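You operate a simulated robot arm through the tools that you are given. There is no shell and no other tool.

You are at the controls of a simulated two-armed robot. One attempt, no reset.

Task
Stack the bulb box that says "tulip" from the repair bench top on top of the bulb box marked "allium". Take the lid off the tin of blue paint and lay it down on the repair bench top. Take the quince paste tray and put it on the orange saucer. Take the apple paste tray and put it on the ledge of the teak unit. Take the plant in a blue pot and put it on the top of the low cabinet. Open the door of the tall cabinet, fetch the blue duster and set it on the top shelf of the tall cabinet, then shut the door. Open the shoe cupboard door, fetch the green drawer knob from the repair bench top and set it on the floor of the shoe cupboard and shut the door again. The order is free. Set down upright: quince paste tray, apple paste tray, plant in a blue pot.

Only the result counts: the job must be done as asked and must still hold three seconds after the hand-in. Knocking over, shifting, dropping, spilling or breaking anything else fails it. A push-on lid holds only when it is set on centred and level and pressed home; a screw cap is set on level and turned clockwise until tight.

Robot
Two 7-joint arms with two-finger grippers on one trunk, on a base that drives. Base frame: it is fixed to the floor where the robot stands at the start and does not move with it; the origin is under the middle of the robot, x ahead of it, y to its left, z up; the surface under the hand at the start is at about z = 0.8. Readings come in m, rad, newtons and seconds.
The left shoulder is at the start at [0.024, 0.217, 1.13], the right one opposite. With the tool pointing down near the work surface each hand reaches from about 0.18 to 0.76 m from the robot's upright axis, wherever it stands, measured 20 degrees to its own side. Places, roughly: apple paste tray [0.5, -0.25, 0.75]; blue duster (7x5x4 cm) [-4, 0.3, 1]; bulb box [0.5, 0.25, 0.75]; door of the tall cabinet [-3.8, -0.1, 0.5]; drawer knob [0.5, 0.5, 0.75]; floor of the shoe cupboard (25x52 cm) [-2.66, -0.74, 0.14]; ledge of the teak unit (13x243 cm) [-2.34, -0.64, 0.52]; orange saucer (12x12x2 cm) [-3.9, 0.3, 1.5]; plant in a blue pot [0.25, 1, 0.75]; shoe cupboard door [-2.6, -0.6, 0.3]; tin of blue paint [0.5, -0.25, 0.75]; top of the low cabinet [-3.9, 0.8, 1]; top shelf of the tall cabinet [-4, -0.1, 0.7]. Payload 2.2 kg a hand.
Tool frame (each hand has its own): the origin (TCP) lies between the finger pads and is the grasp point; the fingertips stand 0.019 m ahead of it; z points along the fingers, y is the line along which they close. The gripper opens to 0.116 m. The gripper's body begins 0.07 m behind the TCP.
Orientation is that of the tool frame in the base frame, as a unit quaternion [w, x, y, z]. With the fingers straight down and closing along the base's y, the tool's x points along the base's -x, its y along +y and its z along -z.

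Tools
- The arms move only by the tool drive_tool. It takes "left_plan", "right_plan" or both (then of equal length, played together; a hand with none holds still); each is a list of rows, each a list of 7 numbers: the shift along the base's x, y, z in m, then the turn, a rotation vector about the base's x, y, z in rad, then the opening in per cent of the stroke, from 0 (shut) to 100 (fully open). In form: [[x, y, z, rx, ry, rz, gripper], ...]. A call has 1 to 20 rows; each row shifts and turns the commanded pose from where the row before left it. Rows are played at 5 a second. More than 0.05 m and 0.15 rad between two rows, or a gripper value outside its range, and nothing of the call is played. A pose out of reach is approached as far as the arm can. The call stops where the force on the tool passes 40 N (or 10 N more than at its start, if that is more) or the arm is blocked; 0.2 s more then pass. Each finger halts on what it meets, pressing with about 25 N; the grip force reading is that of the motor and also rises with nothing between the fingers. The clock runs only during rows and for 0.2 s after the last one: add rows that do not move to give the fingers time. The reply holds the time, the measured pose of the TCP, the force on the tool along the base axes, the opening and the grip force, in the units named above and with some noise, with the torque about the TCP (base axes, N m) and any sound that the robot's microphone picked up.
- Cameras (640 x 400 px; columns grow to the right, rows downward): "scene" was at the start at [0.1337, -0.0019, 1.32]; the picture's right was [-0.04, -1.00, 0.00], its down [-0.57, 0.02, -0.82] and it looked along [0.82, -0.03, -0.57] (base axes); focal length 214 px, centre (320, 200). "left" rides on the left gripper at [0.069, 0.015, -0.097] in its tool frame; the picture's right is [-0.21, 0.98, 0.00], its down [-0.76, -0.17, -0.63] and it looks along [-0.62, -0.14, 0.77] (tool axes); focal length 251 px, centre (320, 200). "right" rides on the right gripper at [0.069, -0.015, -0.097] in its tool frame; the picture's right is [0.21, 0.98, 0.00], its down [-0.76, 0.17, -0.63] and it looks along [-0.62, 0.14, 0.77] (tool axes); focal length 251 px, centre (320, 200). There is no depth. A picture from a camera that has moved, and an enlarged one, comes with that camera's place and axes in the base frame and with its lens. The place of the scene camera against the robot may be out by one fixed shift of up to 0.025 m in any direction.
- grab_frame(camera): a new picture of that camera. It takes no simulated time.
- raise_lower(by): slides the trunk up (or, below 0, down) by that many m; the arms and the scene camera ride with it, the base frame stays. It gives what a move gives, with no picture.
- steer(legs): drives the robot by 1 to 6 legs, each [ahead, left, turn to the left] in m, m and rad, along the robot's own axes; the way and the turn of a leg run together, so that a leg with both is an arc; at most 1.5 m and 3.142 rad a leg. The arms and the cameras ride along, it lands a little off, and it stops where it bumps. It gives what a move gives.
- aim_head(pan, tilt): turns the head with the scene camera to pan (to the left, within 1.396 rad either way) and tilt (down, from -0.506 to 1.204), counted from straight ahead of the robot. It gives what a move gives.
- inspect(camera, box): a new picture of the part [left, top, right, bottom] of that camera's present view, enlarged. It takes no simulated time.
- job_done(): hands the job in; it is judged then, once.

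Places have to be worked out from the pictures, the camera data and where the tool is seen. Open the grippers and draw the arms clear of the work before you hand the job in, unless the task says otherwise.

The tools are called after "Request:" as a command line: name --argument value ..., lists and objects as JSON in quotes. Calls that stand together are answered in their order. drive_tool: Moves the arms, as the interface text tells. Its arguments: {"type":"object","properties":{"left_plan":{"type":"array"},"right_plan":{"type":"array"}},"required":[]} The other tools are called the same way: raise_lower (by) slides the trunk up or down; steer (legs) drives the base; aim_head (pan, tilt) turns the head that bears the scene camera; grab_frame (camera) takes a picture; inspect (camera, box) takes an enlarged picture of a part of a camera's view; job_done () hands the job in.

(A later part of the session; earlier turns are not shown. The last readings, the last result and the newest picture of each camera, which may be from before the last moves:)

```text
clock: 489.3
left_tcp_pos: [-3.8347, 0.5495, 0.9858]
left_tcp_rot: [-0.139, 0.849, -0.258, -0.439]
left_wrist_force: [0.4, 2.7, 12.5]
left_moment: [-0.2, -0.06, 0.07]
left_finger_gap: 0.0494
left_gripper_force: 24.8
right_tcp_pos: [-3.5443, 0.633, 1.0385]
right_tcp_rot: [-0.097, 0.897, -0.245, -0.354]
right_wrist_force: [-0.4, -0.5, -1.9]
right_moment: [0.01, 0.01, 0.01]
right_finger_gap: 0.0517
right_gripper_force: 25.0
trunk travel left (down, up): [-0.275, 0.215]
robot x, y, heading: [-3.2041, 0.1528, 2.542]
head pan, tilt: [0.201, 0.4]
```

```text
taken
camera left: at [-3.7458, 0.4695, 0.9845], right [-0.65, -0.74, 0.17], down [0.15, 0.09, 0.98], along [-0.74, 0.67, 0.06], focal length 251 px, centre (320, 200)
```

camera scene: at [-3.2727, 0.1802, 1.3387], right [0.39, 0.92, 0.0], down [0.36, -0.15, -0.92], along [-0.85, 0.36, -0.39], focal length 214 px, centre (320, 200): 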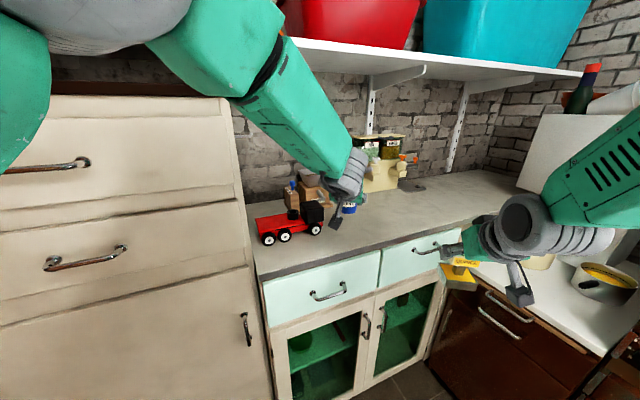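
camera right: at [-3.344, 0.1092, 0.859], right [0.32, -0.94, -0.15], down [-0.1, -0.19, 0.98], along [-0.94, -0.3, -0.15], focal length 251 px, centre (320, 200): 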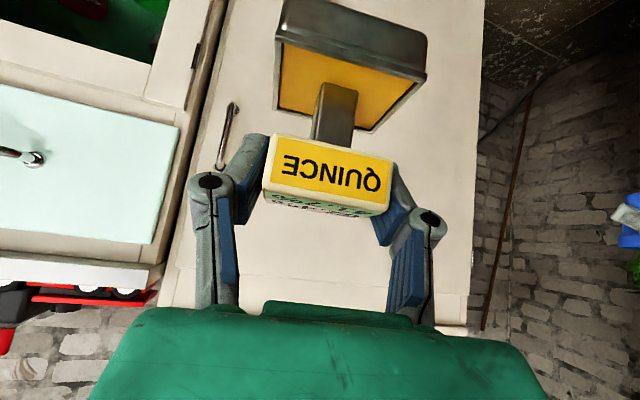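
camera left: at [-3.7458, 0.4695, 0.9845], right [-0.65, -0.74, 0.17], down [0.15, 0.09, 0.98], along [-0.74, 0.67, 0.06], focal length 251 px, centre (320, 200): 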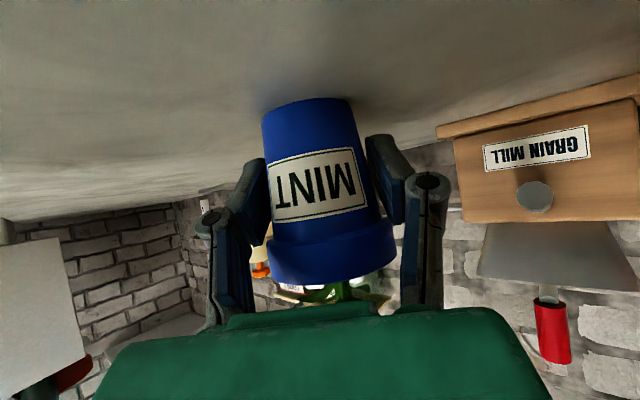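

Contact. I release gradually and retreat along the tool axis.

Request:
drive_tool --left_plan '[[0, 0, 0.001, 0, 0, 0, 48], [0, 0, 0, 0, 0, 0, 60], [0, 0, 0, 0, 0, 0, 80], [0, 0, 0, 0, 0, 0, 80]]'

Request:
grab_frame --camera "left"

```text
clock: 490.3
left_tcp_pos: [-3.835, 0.5482, 0.9829]
left_tcp_rot: [-0.138, 0.851, -0.259, -0.436]
left_wrist_force: [-0.6, 1.6, 0.3]
left_moment: [0.03, -0.01, -0.02]
left_finger_gap: 0.0929
left_gripper_force: 0.0
right_tcp_pos: [-3.5459, 0.6323, 1.0374]
right_tcp_rot: [-0.097, 0.898, -0.246, -0.352]
right_wrist_force: [-0.7, 0.6, -1.3]
right_moment: [-0.03, 0.0, 0.01]
right_finger_gap: 0.0515
right_gripper_force: 25.0
trunk travel left (down, up): [-0.275, 0.215]
robot x, y, heading: [-3.2044, 0.1552, 2.55]
head pan, tilt: [0.201, 0.4]
```

```text
taken
camera left: at [-3.7456, 0.4688, 0.9831], right [-0.65, -0.74, 0.17], down [0.15, 0.09, 0.98], along [-0.74, 0.67, 0.05], focal length 251 px, centre (320, 200)
```

left: 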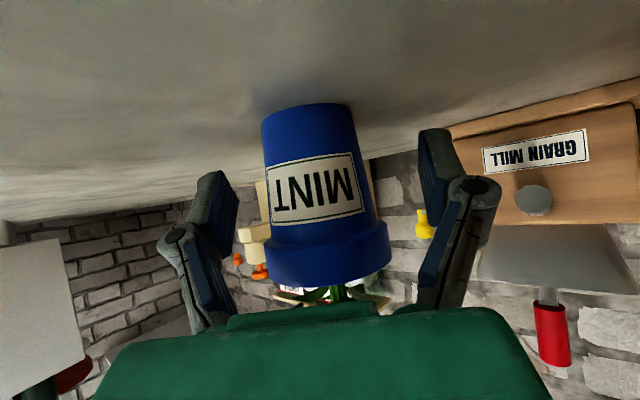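

The pot stands free. I retreat back and up along the tool axis.

Request:
drive_tool --left_plan '[[0.018, -0.0125, 0.016, 0, 0, 0, 80], [0.025, -0.017, 0.02, 0, 0, 0, 80], [0.025, -0.017, 0.02, 0, 0, 0, 80], [0.03, -0.02, 0.02, 0, 0, 0, 80], [0.03, -0.02, 0.02, 0, 0, 0, 80], [0, 0, 0, 0, 0, 0, 80]]'

Request:
grab_frame --camera "left"

Request:
inspect --camera "scene" --box '[260, 120, 460, 270]'

```text
clock: 491.7
left_tcp_pos: [-3.708, 0.4598, 1.0771]
left_tcp_rot: [-0.139, 0.851, -0.259, -0.435]
left_wrist_force: [0.1, 0.3, 0.6]
left_moment: [0.02, 0.0, 0.0]
left_finger_gap: 0.0926
left_gripper_force: 0.0
right_tcp_pos: [-3.5467, 0.6336, 1.0375]
right_tcp_rot: [-0.097, 0.898, -0.246, -0.352]
right_wrist_force: [-0.1, -0.8, -2.0]
right_moment: [0.0, 0.02, -0.01]
right_finger_gap: 0.0516
right_gripper_force: 25.0
trunk travel left (down, up): [-0.275, 0.215]
robot x, y, heading: [-3.201, 0.1521, 2.542]
head pan, tilt: [0.201, 0.4]
```

```text
taken
camera left: at [-3.6182, 0.3814, 1.0774], right [-0.65, -0.74, 0.16], down [0.15, 0.09, 0.98], along [-0.74, 0.67, 0.05], focal length 251 px, centre (320, 200)
```

left: 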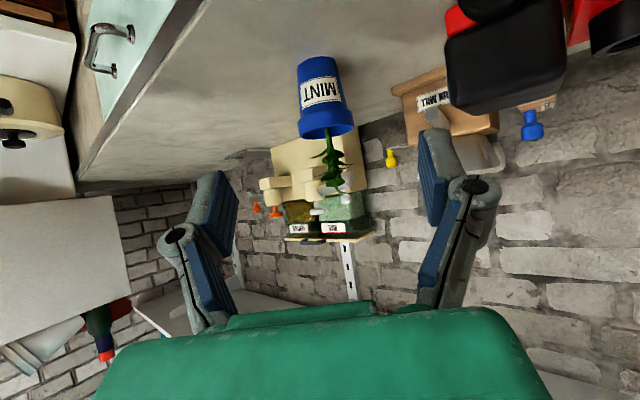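

```text
2.67 times, centred on (360, 195) of scene
camera zoom: at [-3.3219, 0.2159, 1.3385], right [0.39, 0.92, 0.0], down [0.36, -0.15, -0.92], along [-0.85, 0.35, -0.39], focal length 572 px, centre (213, 213)
```

zoom: 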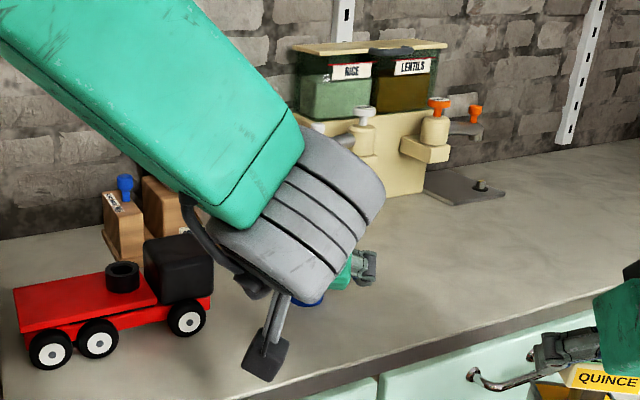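

The plant stands upright on the low cabinet. I back off, turn to face the cabinets squarely, and tuck the left hand back.

Request:
steer --legs '[[-0.35, 0, 0], [0, 0, 0.59]]'

Request:
drive_tool --left_plan '[[0.02, -0.03, 0, 0, 0.145, 0, 50], [0.02, -0.03, 0, 0, -0.145, 0, 50], [0.02, -0.03, 0, 0, -0.145, 0, 50], [0.02, -0.03, 0, 0, -0.145, 0, 50], [0.02, -0.03, 0, 0, -0.145, 0, 50], [0.02, -0.03, 0, 0, -0.145, 0, 50], [0.01, -0.02, 0, 0, -0.145, 0, 50], [0, 0, 0, 0, -0.145, 0, 50], [0, 0, 0, 0, 0, 0, 50]]'

Request:
aim_head --pan 0.0 --tilt 0.0

Request:
grab_frame --camera "scene"

```text
clock: 495.7
left_tcp_pos: [-3.4922, -0.0851, 1.0787]
left_tcp_rot: [0.002, 0.889, 0.012, -0.457]
left_wrist_force: [-0.8, 0.2, -0.3]
left_moment: [-0.02, 0.01, 0.02]
left_finger_gap: 0.0925
left_gripper_force: 0.0
right_tcp_pos: [-3.4611, 0.1477, 1.0377]
right_tcp_rot: [0.016, 0.93, 0.038, -0.365]
right_wrist_force: [0.2, 0.9, -1.1]
right_moment: [0.02, 0.03, 0.02]
right_finger_gap: 0.0515
right_gripper_force: 24.6
trunk travel left (down, up): [-0.275, 0.215]
robot x, y, heading: [-2.9082, -0.0472, -3.122]
head pan, tilt: [0.201, 0.4]
```

```text
clock: 497.7
left_tcp_pos: [-3.357, -0.2878, 1.0798]
left_tcp_rot: [0.005, 0.999, 0.01, -0.041]
left_wrist_force: [0.7, -0.1, 0.1]
left_moment: [-0.03, 0.02, 0.0]
left_finger_gap: 0.0583
left_gripper_force: 0.2
right_tcp_pos: [-3.457, 0.1462, 1.0407]
right_tcp_rot: [0.015, 0.929, 0.038, -0.369]
right_wrist_force: [0.1, -0.2, -2.1]
right_moment: [0.01, -0.03, 0.0]
right_finger_gap: 0.0517
right_gripper_force: 24.9
trunk travel left (down, up): [-0.275, 0.215]
robot x, y, heading: [-2.9074, -0.0462, -3.125]
head pan, tilt: [0.201, 0.4]
```

```text
clock: 498.6
left_tcp_pos: [-3.3593, -0.2886, 1.0793]
left_tcp_rot: [0.004, 0.999, 0.01, -0.041]
left_wrist_force: [-0.7, 0.2, -0.1]
left_moment: [0.03, 0.01, 0.02]
left_finger_gap: 0.0581
left_gripper_force: 0.1
right_tcp_pos: [-3.4584, 0.1456, 1.0406]
right_tcp_rot: [0.015, 0.929, 0.039, -0.367]
right_wrist_force: [-0.2, -0.2, -2.0]
right_moment: [0.0, 0.01, -0.04]
right_finger_gap: 0.0514
right_gripper_force: 25.0
trunk travel left (down, up): [-0.275, 0.215]
robot x, y, heading: [-2.902, -0.0459, -3.124]
head pan, tilt: [0.0, 0.0]
```

```text
taken
camera scene: at [-3.0358, -0.0485, 1.3756], right [-0.02, 1.0, 0.0], down [0.0, 0.0, -1.0], along [-1.0, -0.02, 0.0], focal length 214 px, centre (320, 200)
```

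scene: 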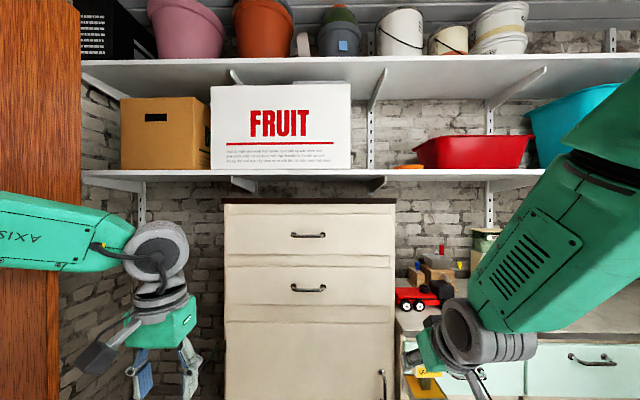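

The saucer sits left of the red basket at y≈0.3. I move closer with the trunk still at mid-height, then raise it.

Request:
steer --legs '[[0.18, -0.1, -0.018]]'

Request:
raise_lower --by 0.2

Request:
aim_head --pan -0.15 --tilt 0.0

Request:
grab_frame --camera "scene"

Request:
inspect --camera "scene" --box '[300, 90, 460, 210]'

```text
clock: 500.2
left_tcp_pos: [-3.546, -0.1812, 1.0797]
left_tcp_rot: [0.005, 0.999, 0.002, -0.041]
left_wrist_force: [-0.5, -0.1, 0.1]
left_moment: [0.0, -0.04, 0.01]
left_finger_gap: 0.0581
left_gripper_force: 0.0
right_tcp_pos: [-3.6384, 0.2552, 1.0392]
right_tcp_rot: [0.012, 0.93, 0.031, -0.367]
right_wrist_force: [0.2, 0.5, -1.8]
right_moment: [-0.01, 0.02, 0.0]
right_finger_gap: 0.0516
right_gripper_force: 25.2
trunk travel left (down, up): [-0.275, 0.215]
robot x, y, heading: [-3.0882, 0.0514, -3.138]
head pan, tilt: [0.0, 0.0]
```

```text
clock: 502.4
left_tcp_pos: [-3.5436, -0.1817, 1.2797]
left_tcp_rot: [0.004, 0.999, 0.003, -0.042]
left_wrist_force: [-0.7, -1.2, -0.1]
left_moment: [-0.02, 0.02, -0.04]
left_finger_gap: 0.058
left_gripper_force: 0.1
right_tcp_pos: [-3.635, 0.2535, 1.2402]
right_tcp_rot: [0.011, 0.929, 0.031, -0.368]
right_wrist_force: [0.2, -0.1, -1.9]
right_moment: [-0.01, 0.01, -0.02]
right_finger_gap: 0.0517
right_gripper_force: 24.9
trunk travel left (down, up): [-0.475, 0.015]
robot x, y, heading: [-3.086, 0.0512, -3.135]
head pan, tilt: [0.0, 0.0]
```

```text
clock: 503.1
left_tcp_pos: [-3.5433, -0.1821, 1.2795]
left_tcp_rot: [0.004, 0.999, 0.003, -0.042]
left_wrist_force: [0.0, 0.3, -0.7]
left_moment: [0.0, -0.01, 0.02]
left_finger_gap: 0.0581
left_gripper_force: 0.1
right_tcp_pos: [-3.6352, 0.254, 1.2415]
right_tcp_rot: [0.011, 0.929, 0.03, -0.368]
right_wrist_force: [1.3, -0.3, -1.7]
right_moment: [-0.05, -0.03, 0.03]
right_finger_gap: 0.0517
right_gripper_force: 25.0
trunk travel left (down, up): [-0.475, 0.015]
robot x, y, heading: [-3.0851, 0.0562, -3.135]
head pan, tilt: [-0.15, 0.0]
```

```text
taken
camera scene: at [-3.2181, 0.0653, 1.5757], right [0.15, 0.99, 0.0], down [0.0, 0.0, -1.0], along [-0.99, 0.15, 0.0], focal length 214 px, centre (320, 200)
```

scene: 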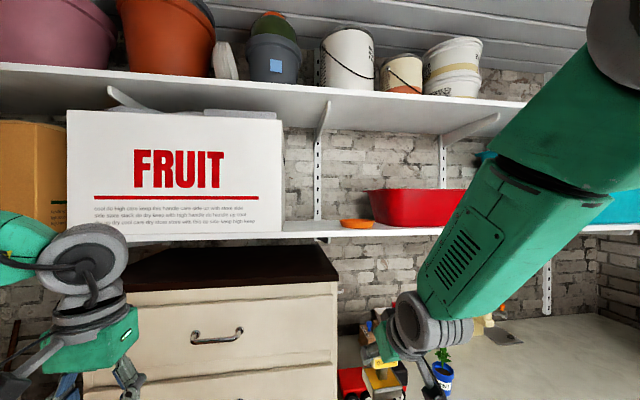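

```text
3.33 times, centred on (380, 150) of scene
camera zoom: at [-3.2181, 0.0653, 1.5757], right [0.15, 0.99, 0.0], down [0.0, 0.0, -1.0], along [-0.99, 0.15, 0.0], focal length 715 px, centre (120, 367)
```

zoom: 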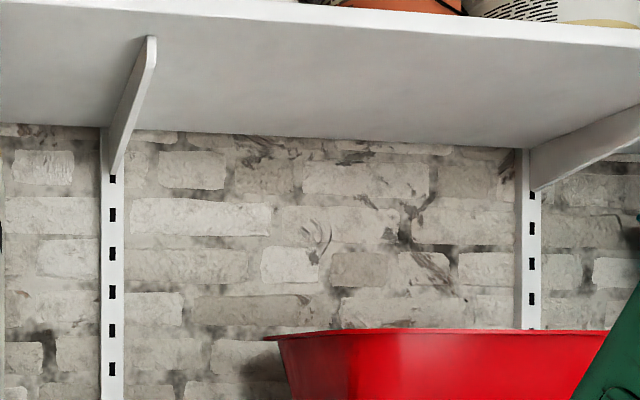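

Request:
inspect --camera "scene" --box '[280, 170, 440, 260]'

Request:
grab_frame --camera "right"

```text
4.00 times, centred on (360, 215) of scene
camera zoom: at [-3.2181, 0.0653, 1.5757], right [0.15, 0.99, 0.0], down [0.0, 0.0, -1.0], along [-0.99, 0.15, 0.0], focal length 858 px, centre (160, 140)
```

zoom: 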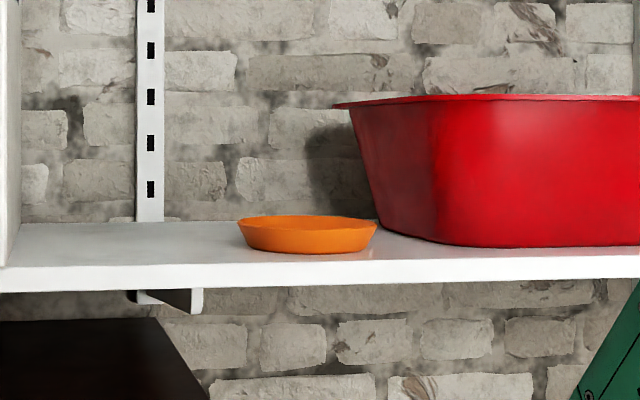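

```text
taken
camera right: at [-3.5217, 0.2765, 1.2645], right [0.22, -0.96, -0.15], down [-0.11, -0.17, 0.98], along [-0.97, -0.2, -0.14], focal length 251 px, centre (320, 200)
```

right: 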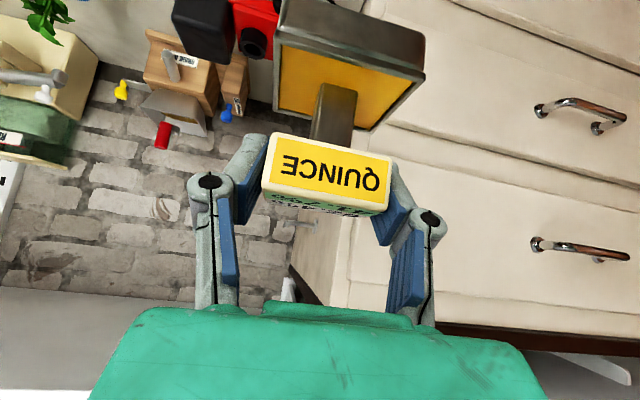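

Stable. Saucer centre ≈(-3.931, 0.305), shelf top z≈1.482, rim z≈1.504. I pull the left hand back a little and raise the right hand to z≈1.62 before moving in.

Request:
drive_tool --left_plan '[[0.03, 0, 0, 0, 0, 0, 50], [0.03, 0, 0, 0, 0, 0, 50], [0.03, 0, 0, 0, 0, 0, 50], [0, 0, 0, 0, 0, 0, 50], [0, 0, 0, 0, 0, 0, 50], [0, 0, 0, 0, 0, 0, 50], [0, 0, 0, 0, 0, 0, 50], [0, 0, 0, 0, 0, 0, 50], [0, 0, 0, 0, 0, 0, 50], [0, 0, 0, 0, 0, 0, 50], [0, 0, 0, 0, 0, 0, 50]]' --right_plan '[[0, 0, 0.03, 0, 0, 0, 0], [0, 0.005, 0.04, 0, 0, 0, 0], [0, 0.005, 0.04, 0, 0, 0, 0], [0, 0.005, 0.04, 0, 0, 0, 0], [0, 0.005, 0.04, 0, 0, 0, 0], [0, 0.005, 0.04, 0, 0, 0, 0], [0, 0.005, 0.04, 0, 0, 0, 0], [0, 0.005, 0.04, 0, 0, 0, 0], [0, 0.005, 0.04, 0, 0, 0, 0], [0, 0.005, 0.03, 0, 0, 0, 0], [0, 0, 0, 0, 0, 0, 0]]'

Request:
grab_frame --camera "right"

Request:
grab_frame --camera "scene"

```text
clock: 505.5
left_tcp_pos: [-3.4538, -0.1835, 1.2817]
left_tcp_rot: [0.004, 0.999, 0.002, -0.043]
left_wrist_force: [0.2, -0.3, 0.0]
left_moment: [-0.01, 0.0, 0.01]
left_finger_gap: 0.0582
left_gripper_force: 0.0
right_tcp_pos: [-3.6388, 0.2795, 1.5044]
right_tcp_rot: [0.011, 0.929, 0.032, -0.368]
right_wrist_force: [0.6, -0.2, -2.0]
right_moment: [0.0, 0.02, -0.01]
right_finger_gap: 0.0513
right_gripper_force: 25.0
right hand out of reach, approached as far as the arm can: row 4, 5, 6
trunk travel left (down, up): [-0.475, 0.015]
robot x, y, heading: [-3.0908, 0.0532, -3.137]
head pan, tilt: [-0.15, 0.0]
```

```text
taken
camera right: at [-3.5242, 0.3026, 1.5279], right [0.22, -0.96, -0.15], down [-0.11, -0.18, 0.98], along [-0.97, -0.2, -0.14], focal length 251 px, centre (320, 200)
```

right: 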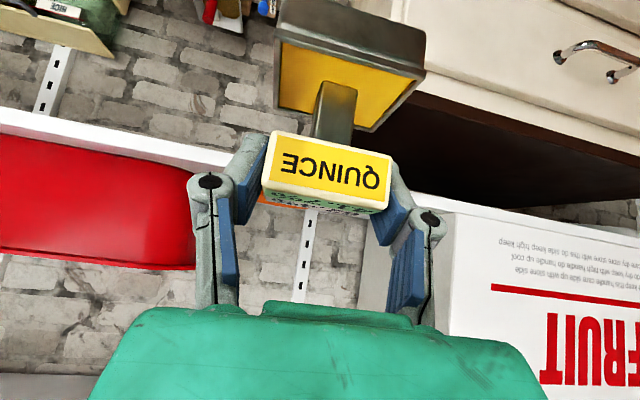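

```text
taken
camera scene: at [-3.2174, 0.0623, 1.5758], right [0.15, 0.99, 0.0], down [0.0, 0.0, -1.0], along [-0.99, 0.15, 0.0], focal length 214 px, centre (320, 200)
```

scene: 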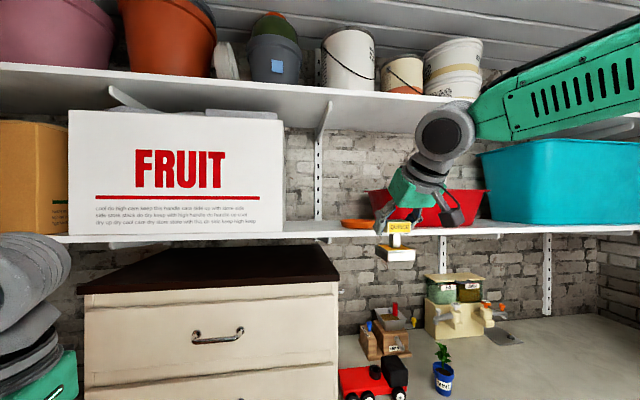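

Request:
drive_tool --right_plan '[[0, 0.003, 0.03, 0, 0, 0, 0], [0, 0.003, 0.03, 0, 0, 0, 0], [0, 0.003, 0.03, 0, 0, 0, 0], [0, 0.003, 0.03, 0, 0, 0, 0], [0, 0, 0, 0, 0, 0, 0]]'

Request:
grab_frame --camera "right"

```text
clock: 506.7
left_tcp_pos: [-3.4529, -0.1803, 1.2804]
left_tcp_rot: [0.005, 0.999, 0.003, -0.043]
left_wrist_force: [-0.3, -0.2, 0.0]
left_moment: [-0.03, 0.0, 0.0]
left_finger_gap: 0.058
left_gripper_force: 0.0
right_tcp_pos: [-3.6385, 0.2947, 1.6239]
right_tcp_rot: [0.012, 0.929, 0.031, -0.368]
right_wrist_force: [0.3, -0.1, -1.4]
right_moment: [-0.05, -0.01, -0.01]
right_finger_gap: 0.0516
right_gripper_force: 25.4
trunk travel left (down, up): [-0.475, 0.015]
robot x, y, heading: [-3.0877, 0.0515, -3.134]
head pan, tilt: [-0.15, 0.0]
```

```text
taken
camera right: at [-3.5245, 0.319, 1.6466], right [0.22, -0.96, -0.15], down [-0.11, -0.17, 0.98], along [-0.97, -0.2, -0.14], focal length 251 px, centre (320, 200)
```

right: 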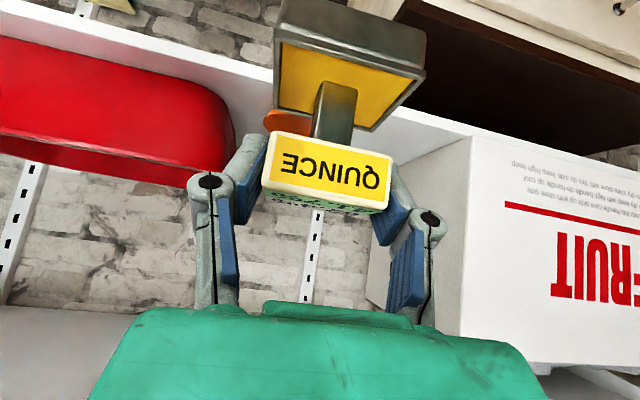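

To see the saucer unobstructed I shift the hand 8 cm to the left briefly.

Request:
drive_tool --right_plan '[[0, -0.04, 0.01, 0, 0, 0, 0], [0, -0.04, 0.01, 0, 0, 0, 0], [0, 0, 0, 0, 0, 0, 0]]'

Request:
grab_frame --camera "right"

Request:
inspect --camera "right" --box '[180, 60, 320, 180]'

```text
clock: 507.5
left_tcp_pos: [-3.452, -0.1869, 1.2809]
left_tcp_rot: [0.004, 0.999, 0.004, -0.043]
left_wrist_force: [1.0, -0.2, 0.1]
left_moment: [0.03, 0.0, 0.0]
left_finger_gap: 0.0581
left_gripper_force: 0.0
right_tcp_pos: [-3.6383, 0.2065, 1.6436]
right_tcp_rot: [0.009, 0.929, 0.032, -0.368]
right_wrist_force: [0.6, 0.0, -1.2]
right_moment: [0.0, 0.0, 0.0]
right_finger_gap: 0.0517
right_gripper_force: 25.0
trunk travel left (down, up): [-0.475, 0.015]
robot x, y, heading: [-3.0866, 0.0544, -3.141]
head pan, tilt: [-0.15, 0.0]
```

```text
taken
camera right: at [-3.5243, 0.2294, 1.6668], right [0.22, -0.96, -0.15], down [-0.11, -0.18, 0.98], along [-0.97, -0.2, -0.14], focal length 251 px, centre (320, 200)
```

right: 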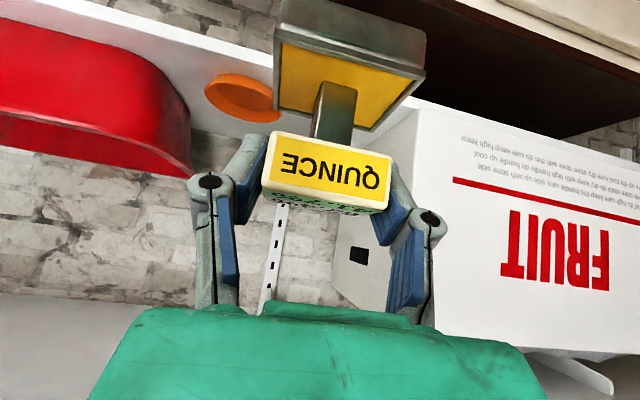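

```text
3.33 times, centred on (250, 120) of right
camera zoom: at [-3.5243, 0.2294, 1.6668], right [0.22, -0.96, -0.15], down [-0.11, -0.18, 0.98], along [-0.97, -0.2, -0.14], focal length 838 px, centre (553, 467)
```

zoom: 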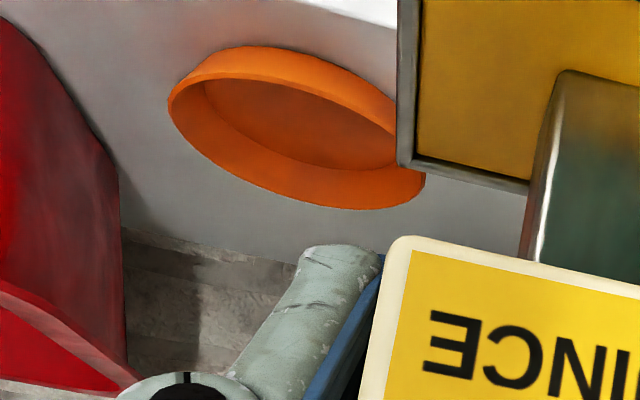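

Saucer measured with the hand camera: centre ≈(-3.895, 0.289), rim z≈1.487. I return the hand to y≈0.289 at z 1.62 and drive 0.14 m forward.

Request:
drive_tool --right_plan '[[0, 0.04, -0.01, 0, 0, 0, 0], [0, 0.04, -0.01, 0, 0, 0, 0], [0, 0, 0, 0, 0, 0, 0]]'

Request:
steer --legs '[[0.14, 0, 0]]'

Request:
aim_head --pan -0.35 --tilt 0.0

Request:
grab_frame --camera "scene"

Request:
grab_frame --camera "right"

```text
clock: 508.3
left_tcp_pos: [-3.4516, -0.182, 1.2817]
left_tcp_rot: [0.004, 0.999, 0.003, -0.042]
left_wrist_force: [-0.4, 0.4, 0.1]
left_moment: [0.01, 0.01, 0.02]
left_finger_gap: 0.0581
left_gripper_force: 0.1
right_tcp_pos: [-3.6401, 0.2951, 1.623]
right_tcp_rot: [0.012, 0.929, 0.031, -0.368]
right_wrist_force: [-0.1, 0.7, -1.7]
right_moment: [0.05, 0.03, -0.07]
right_finger_gap: 0.0517
right_gripper_force: 25.5
trunk travel left (down, up): [-0.475, 0.015]
robot x, y, heading: [-3.0922, 0.0529, -3.137]
head pan, tilt: [-0.15, 0.0]
```

```text
clock: 509.6
left_tcp_pos: [-3.5915, -0.1835, 1.281]
left_tcp_rot: [0.003, 0.999, 0.001, -0.043]
left_wrist_force: [0.2, 1.2, -0.4]
left_moment: [0.04, 0.02, -0.01]
left_finger_gap: 0.0579
left_gripper_force: 0.0
right_tcp_pos: [-3.7797, 0.2914, 1.6234]
right_tcp_rot: [0.01, 0.929, 0.031, -0.369]
right_wrist_force: [0.3, -0.1, -1.3]
right_moment: [-0.02, -0.02, -0.02]
right_finger_gap: 0.0515
right_gripper_force: 24.4
trunk travel left (down, up): [-0.475, 0.015]
robot x, y, heading: [-3.229, 0.0548, -3.143]
head pan, tilt: [-0.15, 0.0]
```

```text
clock: 510.3
left_tcp_pos: [-3.5917, -0.1849, 1.2805]
left_tcp_rot: [0.004, 0.999, 0.004, -0.043]
left_wrist_force: [0.3, 0.7, -0.1]
left_moment: [-0.01, -0.01, -0.01]
left_finger_gap: 0.0581
left_gripper_force: 0.1
right_tcp_pos: [-3.7803, 0.2908, 1.6212]
right_tcp_rot: [0.009, 0.929, 0.03, -0.368]
right_wrist_force: [-0.1, 0.0, -2.5]
right_moment: [0.03, 0.01, 0.02]
right_finger_gap: 0.0517
right_gripper_force: 25.1
trunk travel left (down, up): [-0.475, 0.015]
robot x, y, heading: [-3.2283, 0.0524, -3.141]
head pan, tilt: [-0.351, 0.0]
```

```text
taken
camera scene: at [-3.3529, 0.0741, 1.5759], right [0.34, 0.94, 0.01], down [0.0, 0.01, -1.0], along [-0.94, 0.34, 0.0], focal length 214 px, centre (320, 200)
```

scene: 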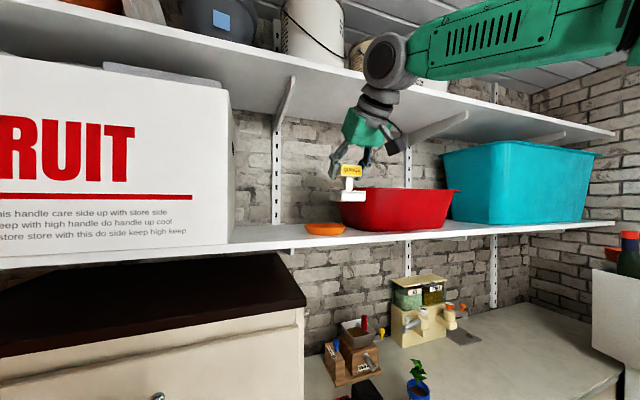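

```text
taken
camera right: at [-3.6657, 0.3133, 1.6454], right [0.22, -0.96, -0.15], down [-0.11, -0.18, 0.98], along [-0.97, -0.2, -0.14], focal length 251 px, centre (320, 200)
```

right: 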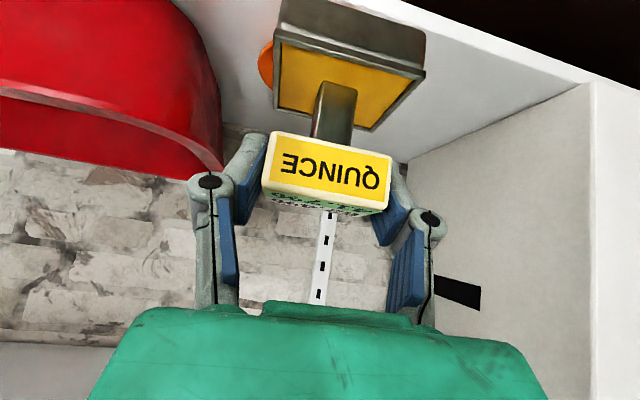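

Everything lines up. I lower to z 1.585 (tray 2.8 cm above the rim) and move forward over the saucer.

Request:
drive_tool --right_plan '[[0, 0, -0.02, 0, 0, 0, 0], [0, -0.001, -0.016, 0, 0, 0, 0], [-0.03, -0.001, 0, 0, 0, 0, 0], [-0.03, -0.001, 0, 0, 0, 0, 0], [-0.03, 0, 0, 0, 0, 0, 0], [-0.025, 0, 0, 0, 0, 0, 0], [0, 0, 0, 0, 0, 0, 0]]'

Request:
grab_frame --camera "right"

Request:
inspect --camera "scene" --box '[260, 130, 420, 250]'

```text
clock: 511.9
left_tcp_pos: [-3.5899, -0.1663, 1.2854]
left_tcp_rot: [0.009, 0.999, 0.002, -0.044]
left_wrist_force: [0.4, 1.2, 0.5]
left_moment: [-0.07, -0.02, -0.01]
left_finger_gap: 0.0579
left_gripper_force: 0.1
right_tcp_pos: [-3.8932, 0.3108, 1.5822]
right_tcp_rot: [0.016, 0.929, 0.029, -0.368]
right_wrist_force: [-1.3, 1.0, -2.0]
right_moment: [-0.05, 0.01, 0.08]
right_finger_gap: 0.0516
right_gripper_force: 24.3
trunk travel left (down, up): [-0.475, 0.015]
robot x, y, heading: [-3.2283, 0.0542, -3.142]
head pan, tilt: [-0.351, 0.0]
```

```text
taken
camera right: at [-3.7784, 0.3341, 1.6051], right [0.22, -0.97, -0.14], down [-0.11, -0.16, 0.98], along [-0.97, -0.2, -0.14], focal length 251 px, centre (320, 200)
```

right: 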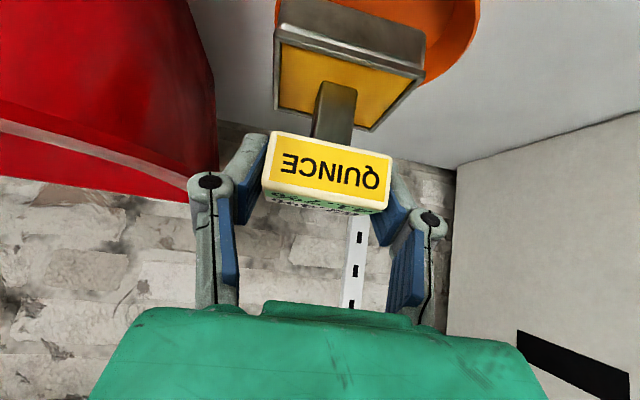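

```text
3.33 times, centred on (340, 190) of scene
camera zoom: at [-3.3537, 0.0971, 1.5755], right [0.34, 0.94, -0.01], down [0.0, -0.01, -1.0], along [-0.94, 0.34, -0.01], focal length 715 px, centre (253, 233)
```

zoom: 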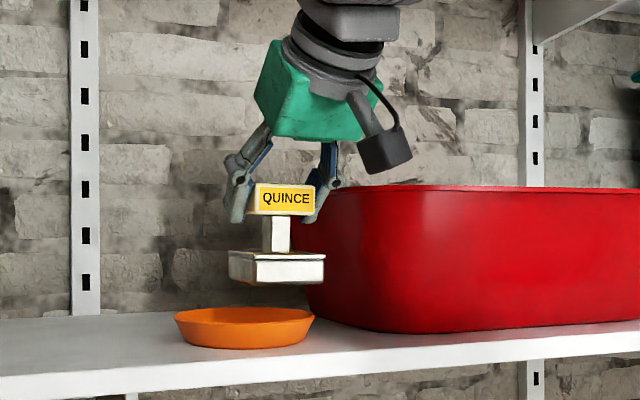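

The upper body sways a little after the drive. I wait with idle head commands and watch the readings.

Request:
aim_head --pan -0.35 --tilt 0.0

Request:
aim_head --pan -0.35 --tilt 0.0

Request:
aim_head --pan -0.35 --tilt 0.0

Request:
aim_head --pan -0.35 --tilt 0.0

Request:
aim_head --pan -0.35 --tilt 0.0

Request:
aim_head --pan -0.35 --tilt 0.0

Request:
aim_head --pan -0.35 --tilt 0.0

Request:
aim_head --pan -0.35 --tilt 0.0

```text
clock: 512.5
left_tcp_pos: [-3.5917, -0.1784, 1.2817]
left_tcp_rot: [0.005, 0.999, 0.002, -0.044]
left_wrist_force: [-0.7, 0.4, -0.5]
left_moment: [0.01, 0.0, 0.04]
left_finger_gap: 0.0582
left_gripper_force: 0.0
right_tcp_pos: [-3.8939, 0.2954, 1.5838]
right_tcp_rot: [0.012, 0.929, 0.03, -0.368]
right_wrist_force: [0.4, 0.1, -1.3]
right_moment: [0.0, 0.02, -0.01]
right_finger_gap: 0.0515
right_gripper_force: 25.1
trunk travel left (down, up): [-0.475, 0.015]
robot x, y, heading: [-3.2308, 0.056, -3.14]
head pan, tilt: [-0.351, 0.0]
```

```text
clock: 513.1
left_tcp_pos: [-3.5909, -0.1818, 1.2824]
left_tcp_rot: [0.004, 0.999, 0.002, -0.043]
left_wrist_force: [0.1, 0.9, -0.3]
left_moment: [0.03, 0.04, 0.03]
left_finger_gap: 0.058
left_gripper_force: 0.1
right_tcp_pos: [-3.8943, 0.291, 1.5846]
right_tcp_rot: [0.011, 0.929, 0.031, -0.368]
right_wrist_force: [-0.5, -1.1, -1.9]
right_moment: [0.02, 0.0, 0.01]
right_finger_gap: 0.0515
right_gripper_force: 25.3
trunk travel left (down, up): [-0.475, 0.015]
robot x, y, heading: [-3.2277, 0.0521, -3.139]
head pan, tilt: [-0.351, 0.0]
```

```text
clock: 513.7
left_tcp_pos: [-3.591, -0.1664, 1.2836]
left_tcp_rot: [0.01, 0.999, 0.002, -0.043]
left_wrist_force: [-0.2, 0.0, -0.2]
left_moment: [-0.01, 0.0, -0.02]
left_finger_gap: 0.0579
left_gripper_force: 0.1
right_tcp_pos: [-3.8943, 0.3111, 1.5815]
right_tcp_rot: [0.017, 0.929, 0.029, -0.369]
right_wrist_force: [1.3, 0.6, -1.5]
right_moment: [-0.05, -0.01, 0.02]
right_finger_gap: 0.0516
right_gripper_force: 25.2
trunk travel left (down, up): [-0.475, 0.015]
robot x, y, heading: [-3.2298, 0.0538, -3.138]
head pan, tilt: [-0.351, 0.0]
```

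```text
clock: 514.3
left_tcp_pos: [-3.59, -0.1862, 1.2803]
left_tcp_rot: [0.003, 0.999, 0.002, -0.042]
left_wrist_force: [0.8, -0.7, -1.3]
left_moment: [-0.01, -0.02, 0.03]
left_finger_gap: 0.0581
left_gripper_force: 0.1
right_tcp_pos: [-3.8938, 0.2867, 1.5855]
right_tcp_rot: [0.01, 0.929, 0.032, -0.368]
right_wrist_force: [0.7, -1.8, -1.7]
right_moment: [0.02, -0.01, -0.02]
right_finger_gap: 0.0514
right_gripper_force: 24.8
trunk travel left (down, up): [-0.475, 0.015]
robot x, y, heading: [-3.2269, 0.0505, -3.14]
head pan, tilt: [-0.351, 0.0]
```

```text
clock: 514.9
left_tcp_pos: [-3.5907, -0.1735, 1.2831]
left_tcp_rot: [0.008, 0.999, 0.002, -0.044]
left_wrist_force: [-0.5, 0.1, -0.3]
left_moment: [-0.05, -0.03, 0.03]
left_finger_gap: 0.0581
left_gripper_force: 0.0
right_tcp_pos: [-3.8933, 0.3015, 1.5831]
right_tcp_rot: [0.014, 0.929, 0.03, -0.368]
right_wrist_force: [-0.2, 0.3, -1.9]
right_moment: [0.0, 0.01, 0.0]
right_finger_gap: 0.0515
right_gripper_force: 24.3
trunk travel left (down, up): [-0.475, 0.015]
robot x, y, heading: [-3.2272, 0.0516, -3.137]
head pan, tilt: [-0.351, 0.0]
```

```text
clock: 515.5
left_tcp_pos: [-3.5917, -0.1701, 1.2827]
left_tcp_rot: [0.008, 0.999, 0.001, -0.043]
left_wrist_force: [1.0, -0.6, -0.3]
left_moment: [0.0, -0.03, 0.04]
left_finger_gap: 0.058
left_gripper_force: 0.1
right_tcp_pos: [-3.8928, 0.3067, 1.5825]
right_tcp_rot: [0.015, 0.929, 0.03, -0.369]
right_wrist_force: [-0.5, -1.0, -1.0]
right_moment: [-0.04, 0.02, 0.03]
right_finger_gap: 0.0515
right_gripper_force: 24.9
trunk travel left (down, up): [-0.475, 0.015]
robot x, y, heading: [-3.2265, 0.0534, -3.146]
head pan, tilt: [-0.351, 0.0]
```

```text
clock: 516.1
left_tcp_pos: [-3.5911, -0.1852, 1.2822]
left_tcp_rot: [0.004, 0.999, 0.003, -0.043]
left_wrist_force: [0.1, -0.5, -0.7]
left_moment: [0.05, 0.01, 0.01]
left_finger_gap: 0.058
left_gripper_force: 0.0
right_tcp_pos: [-3.8929, 0.286, 1.5845]
right_tcp_rot: [0.01, 0.929, 0.032, -0.369]
right_wrist_force: [-0.8, 0.6, -1.7]
right_moment: [0.03, 0.01, -0.01]
right_finger_gap: 0.0515
right_gripper_force: 25.4
trunk travel left (down, up): [-0.475, 0.015]
robot x, y, heading: [-3.2283, 0.0522, -3.138]
head pan, tilt: [-0.351, 0.0]
```

```text
clock: 516.7
left_tcp_pos: [-3.5904, -0.167, 1.2854]
left_tcp_rot: [0.01, 0.999, 0.001, -0.043]
left_wrist_force: [-0.2, 0.4, -0.7]
left_moment: [-0.05, -0.01, -0.02]
left_finger_gap: 0.0579
left_gripper_force: 0.0
right_tcp_pos: [-3.8932, 0.3087, 1.5831]
right_tcp_rot: [0.015, 0.929, 0.028, -0.369]
right_wrist_force: [0.3, 1.3, -1.2]
right_moment: [-0.04, 0.01, 0.07]
right_finger_gap: 0.0515
right_gripper_force: 24.9
trunk travel left (down, up): [-0.475, 0.015]
robot x, y, heading: [-3.2255, 0.0518, -3.137]
head pan, tilt: [-0.351, 0.0]
```

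The sway (±1.2 cm) persists. I try a longer idle period and see whether it decays.

Request:
drive_tool --left_plan '[[0, 0, 0, 0, 0, 0, 50], [0, 0, 0, 0, 0, 0, 50], [0, 0, 0, 0, 0, 0, 50], [0, 0, 0, 0, 0, 0, 50], [0, 0, 0, 0, 0, 0, 50], [0, 0, 0, 0, 0, 0, 50], [0, 0, 0, 0, 0, 0, 50], [0, 0, 0, 0, 0, 0, 50], [0, 0, 0, 0, 0, 0, 50], [0, 0, 0, 0, 0, 0, 50], [0, 0, 0, 0, 0, 0, 50], [0, 0, 0, 0, 0, 0, 50], [0, 0, 0, 0, 0, 0, 50], [0, 0, 0, 0, 0, 0, 50], [0, 0, 0, 0, 0, 0, 50], [0, 0, 0, 0, 0, 0, 50], [0, 0, 0, 0, 0, 0, 50], [0, 0, 0, 0, 0, 0, 50], [0, 0, 0, 0, 0, 0, 50], [0, 0, 0, 0, 0, 0, 50]]'

Request:
drive_tool --left_plan '[[0, 0, 0, 0, 0, 0, 50]]'

Request:
drive_tool --left_plan '[[0, 0, 0, 0, 0, 0, 50]]'

Request:
drive_tool --left_plan '[[0, 0, 0, 0, 0, 0, 50]]'

Request:
drive_tool --left_plan '[[0, 0, 0, 0, 0, 0, 50]]'

```text
clock: 520.9
left_tcp_pos: [-3.5913, -0.1813, 1.2816]
left_tcp_rot: [0.006, 0.999, 0.003, -0.043]
left_wrist_force: [0.5, 0.3, -0.2]
left_moment: [0.01, -0.02, 0.0]
left_finger_gap: 0.058
left_gripper_force: 0.1
right_tcp_pos: [-3.8945, 0.2928, 1.5839]
right_tcp_rot: [0.012, 0.929, 0.032, -0.369]
right_wrist_force: [0.0, -0.6, -1.7]
right_moment: [0.0, -0.01, 0.03]
right_finger_gap: 0.0518
right_gripper_force: 25.1
trunk travel left (down, up): [-0.475, 0.015]
robot x, y, heading: [-3.2249, 0.0538, -3.141]
head pan, tilt: [-0.351, 0.0]
```

```text
clock: 521.3
left_tcp_pos: [-3.5922, -0.1723, 1.2829]
left_tcp_rot: [0.008, 0.999, 0.002, -0.043]
left_wrist_force: [-0.4, -0.5, 0.4]
left_moment: [-0.04, 0.01, -0.01]
left_finger_gap: 0.0579
left_gripper_force: 0.1
right_tcp_pos: [-3.8945, 0.2993, 1.5837]
right_tcp_rot: [0.013, 0.929, 0.03, -0.369]
right_wrist_force: [0.2, 0.5, -1.5]
right_moment: [-0.04, 0.0, 0.01]
right_finger_gap: 0.0518
right_gripper_force: 25.5
trunk travel left (down, up): [-0.475, 0.015]
robot x, y, heading: [-3.2305, 0.054, -3.14]
head pan, tilt: [-0.351, 0.0]
```

```text
clock: 521.7
left_tcp_pos: [-3.5907, -0.1751, 1.2824]
left_tcp_rot: [0.007, 0.999, 0.002, -0.043]
left_wrist_force: [-0.2, -0.4, -0.6]
left_moment: [0.0, -0.01, 0.01]
left_finger_gap: 0.0582
left_gripper_force: 0.1
right_tcp_pos: [-3.8932, 0.2992, 1.5835]
right_tcp_rot: [0.013, 0.929, 0.03, -0.369]
right_wrist_force: [-0.6, 0.2, -2.4]
right_moment: [-0.02, 0.02, 0.0]
right_finger_gap: 0.0518
right_gripper_force: 25.1
trunk travel left (down, up): [-0.475, 0.015]
robot x, y, heading: [-3.2278, 0.0532, -3.138]
head pan, tilt: [-0.351, 0.0]
```

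```text
clock: 522.1
left_tcp_pos: [-3.5909, -0.1791, 1.2826]
left_tcp_rot: [0.005, 0.999, 0.001, -0.043]
left_wrist_force: [-0.7, 0.1, -0.7]
left_moment: [0.0, 0.0, 0.02]
left_finger_gap: 0.058
left_gripper_force: 0.1
right_tcp_pos: [-3.8941, 0.2949, 1.5832]
right_tcp_rot: [0.013, 0.929, 0.031, -0.368]
right_wrist_force: [0.0, -0.1, -1.6]
right_moment: [0.0, -0.01, -0.04]
right_finger_gap: 0.0516
right_gripper_force: 25.1
trunk travel left (down, up): [-0.475, 0.015]
robot x, y, heading: [-3.2256, 0.0543, -3.139]
head pan, tilt: [-0.351, 0.0]
```

```text
clock: 522.5
left_tcp_pos: [-3.5906, -0.1742, 1.2819]
left_tcp_rot: [0.007, 0.999, 0.002, -0.043]
left_wrist_force: [0.0, 0.3, -1.1]
left_moment: [0.01, -0.01, -0.03]
left_finger_gap: 0.0583
left_gripper_force: 0.0
right_tcp_pos: [-3.8933, 0.3017, 1.5827]
right_tcp_rot: [0.014, 0.929, 0.03, -0.369]
right_wrist_force: [0.4, -0.3, -2.5]
right_moment: [0.01, 0.01, 0.01]
right_finger_gap: 0.0518
right_gripper_force: 25.1
trunk travel left (down, up): [-0.475, 0.015]
robot x, y, heading: [-3.2269, 0.0569, -3.14]
head pan, tilt: [-0.351, 0.0]
```

It decays with idling. One more wait, then a fine check.

Request:
drive_tool --left_plan '[[0, 0, 0, 0, 0, 0, 50], [0, 0, 0, 0, 0, 0, 50], [0, 0, 0, 0, 0, 0, 50], [0, 0, 0, 0, 0, 0, 50], [0, 0, 0, 0, 0, 0, 50], [0, 0, 0, 0, 0, 0, 50], [0, 0, 0, 0, 0, 0, 50], [0, 0, 0, 0, 0, 0, 50], [0, 0, 0, 0, 0, 0, 50], [0, 0, 0, 0, 0, 0, 50], [0, 0, 0, 0, 0, 0, 50], [0, 0, 0, 0, 0, 0, 50], [0, 0, 0, 0, 0, 0, 50], [0, 0, 0, 0, 0, 0, 50], [0, 0, 0, 0, 0, 0, 50], [0, 0, 0, 0, 0, 0, 50], [0, 0, 0, 0, 0, 0, 50], [0, 0, 0, 0, 0, 0, 50], [0, 0, 0, 0, 0, 0, 50], [0, 0, 0, 0, 0, 0, 50]]'

Request:
grab_frame --camera "right"

Request:
inspect --camera "scene" --box '[260, 130, 420, 250]'

```text
clock: 526.7
left_tcp_pos: [-3.5914, -0.1763, 1.2821]
left_tcp_rot: [0.006, 0.999, 0.002, -0.043]
left_wrist_force: [-0.3, 0.2, -0.5]
left_moment: [0.05, 0.01, 0.0]
left_finger_gap: 0.0579
left_gripper_force: 0.1
right_tcp_pos: [-3.8936, 0.2969, 1.5838]
right_tcp_rot: [0.013, 0.929, 0.03, -0.368]
right_wrist_force: [0.2, 0.2, -1.7]
right_moment: [0.02, 0.03, -0.01]
right_finger_gap: 0.0517
right_gripper_force: 25.2
trunk travel left (down, up): [-0.475, 0.015]
robot x, y, heading: [-3.2324, 0.0532, -3.142]
head pan, tilt: [-0.351, 0.0]
```

```text
taken
camera right: at [-3.7793, 0.3205, 1.6065], right [0.22, -0.96, -0.15], down [-0.11, -0.17, 0.98], along [-0.97, -0.2, -0.14], focal length 251 px, centre (320, 200)
```

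right: 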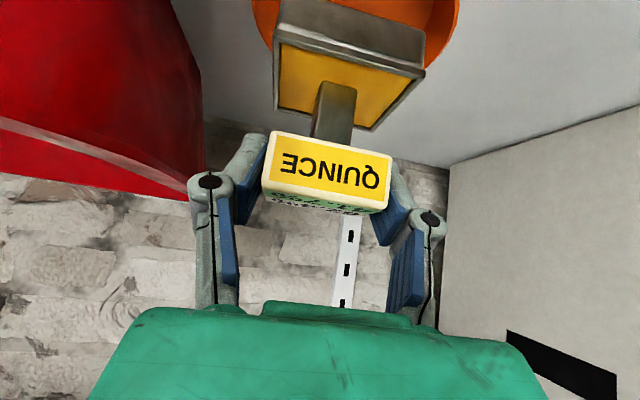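

```text
3.33 times, centred on (340, 190) of scene
camera zoom: at [-3.3537, 0.083, 1.5758], right [0.34, 0.94, 0.0], down [0.0, 0.0, -1.0], along [-0.94, 0.34, 0.0], focal length 715 px, centre (253, 233)
```

zoom: 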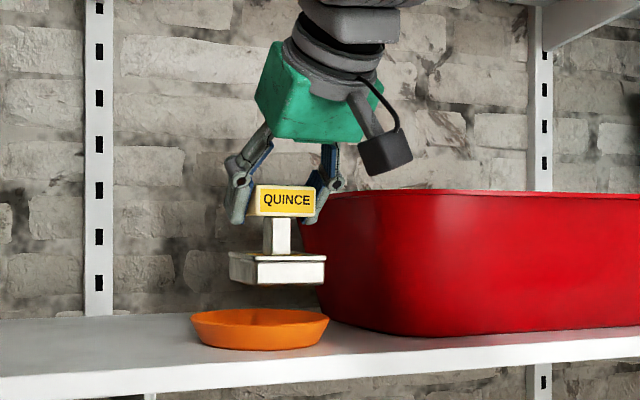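

Settled. The tray is ~1 cm right of the saucer's centre; I shift -0.0095 in y gently and start lowering in small steps.

Request:
drive_tool --right_plan '[[-0.001, -0.003, -0.002, 0, 0, 0, 0], [0, -0.003, -0.003, 0, 0, 0, 0], [0, -0.003, -0.004, 0, 0, 0, 0], [0, -0.001, -0.004, 0, 0, 0, 0], [0, 0, -0.004, 0, 0, 0, 0], [0, 0, -0.003, 0, 0, 0, 0], [0, 0, 0, 0, 0, 0, 0], [0, 0, 0, 0, 0, 0, 0]]'

Request:
grab_frame --camera "right"

Request:
inspect --camera "scene" --box '[280, 160, 400, 250]'

```text
clock: 528.5
left_tcp_pos: [-3.5922, -0.177, 1.2819]
left_tcp_rot: [0.006, 0.999, 0.002, -0.042]
left_wrist_force: [0.1, 0.1, 0.1]
left_moment: [0.02, -0.01, 0.01]
left_finger_gap: 0.0576
left_gripper_force: 0.1
right_tcp_pos: [-3.8945, 0.2876, 1.5655]
right_tcp_rot: [0.013, 0.929, 0.03, -0.369]
right_wrist_force: [-0.8, -0.6, -1.6]
right_moment: [-0.02, -0.01, -0.02]
right_finger_gap: 0.0515
right_gripper_force: 25.2
trunk travel left (down, up): [-0.475, 0.015]
robot x, y, heading: [-3.229, 0.0569, -3.134]
head pan, tilt: [-0.351, 0.0]
```

```text
taken
camera right: at [-3.781, 0.3097, 1.5884], right [0.22, -0.96, -0.15], down [-0.11, -0.17, 0.98], along [-0.97, -0.2, -0.14], focal length 251 px, centre (320, 200)
```

right: 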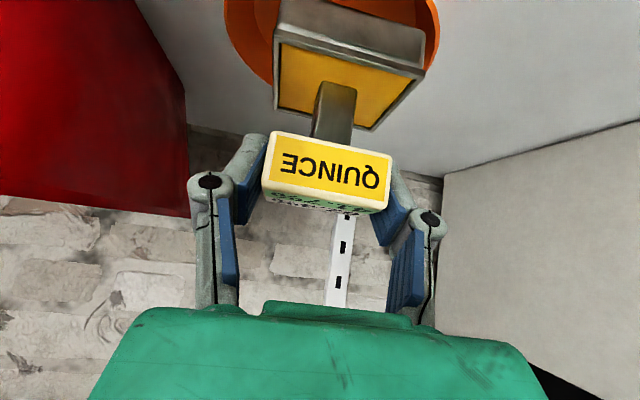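

```text
4.44 times, centred on (340, 205) of scene
camera zoom: at [-3.3538, 0.0828, 1.5758], right [0.34, 0.94, 0.0], down [0.0, 0.0, -1.0], along [-0.94, 0.34, 0.0], focal length 953 px, centre (231, 178)
```

zoom: 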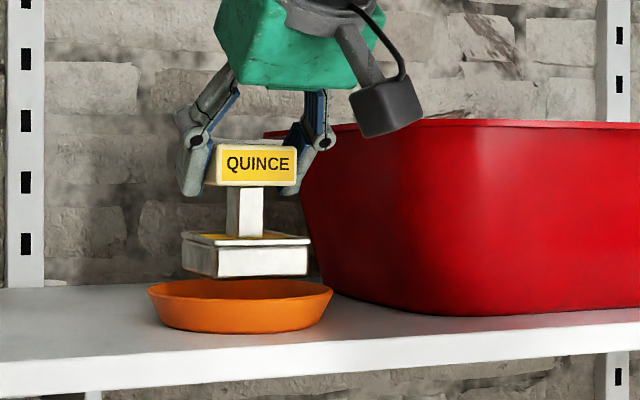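

Centred well. I lower in 3–4 mm steps to contact.

Request:
drive_tool --right_plan '[[0, 0.001, -0.003, 0, 0, 0, 0], [0, 0.001, -0.004, 0, 0, 0, 0], [0, 0, -0.003, 0, 0, 0, 0], [0, 0, 0, 0, 0, 0, 0]]'

Request:
drive_tool --right_plan '[[0, 0, -0.003, 0, 0, 0, 0], [0, 0, -0.003, 0, 0, 0, 0], [0, 0, 0, 0, 0, 0, 0]]'

Request:
inspect --camera "scene" --box '[280, 160, 400, 250]'

```text
clock: 529.5
left_tcp_pos: [-3.5921, -0.1762, 1.2828]
left_tcp_rot: [0.006, 0.999, 0.003, -0.043]
left_wrist_force: [-0.1, 0.7, -0.3]
left_moment: [-0.01, 0.02, 0.02]
left_finger_gap: 0.0577
left_gripper_force: 0.0
right_tcp_pos: [-3.8947, 0.2893, 1.555]
right_tcp_rot: [0.012, 0.929, 0.03, -0.369]
right_wrist_force: [0.7, -0.6, -2.0]
right_moment: [-0.02, 0.02, -0.01]
right_finger_gap: 0.0517
right_gripper_force: 25.3
trunk travel left (down, up): [-0.475, 0.015]
robot x, y, heading: [-3.2309, 0.0537, -3.14]
head pan, tilt: [-0.351, 0.0]
```

```text
clock: 530.3
left_tcp_pos: [-3.5899, -0.1774, 1.2835]
left_tcp_rot: [0.005, 0.999, 0.002, -0.043]
left_wrist_force: [-0.4, 0.2, -0.1]
left_moment: [0.0, -0.03, 0.02]
left_finger_gap: 0.058
left_gripper_force: 0.2
right_tcp_pos: [-3.8932, 0.2862, 1.551]
right_tcp_rot: [0.011, 0.928, 0.03, -0.37]
right_wrist_force: [-0.4, -1.3, 12.1]
right_moment: [-0.26, -0.33, 0.0]
right_finger_gap: 0.0518
right_gripper_force: 25.1
trunk travel left (down, up): [-0.475, 0.015]
robot x, y, heading: [-3.2299, 0.0547, -3.14]
head pan, tilt: [-0.351, 0.0]
```

```text
4.44 times, centred on (340, 205) of scene
camera zoom: at [-3.3513, 0.0808, 1.5762], right [0.34, 0.94, 0.0], down [0.0, 0.0, -1.0], along [-0.94, 0.34, 0.0], focal length 953 px, centre (231, 178)
```

zoom: 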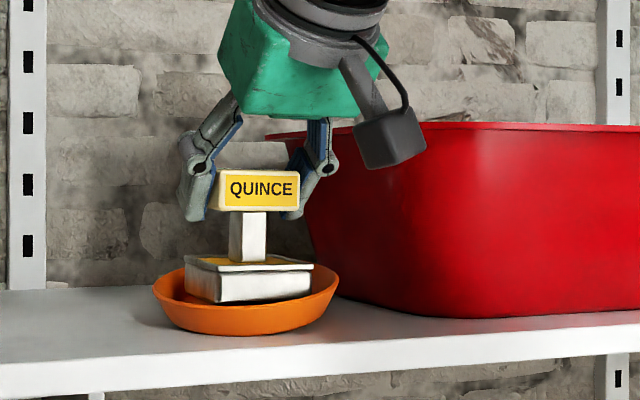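

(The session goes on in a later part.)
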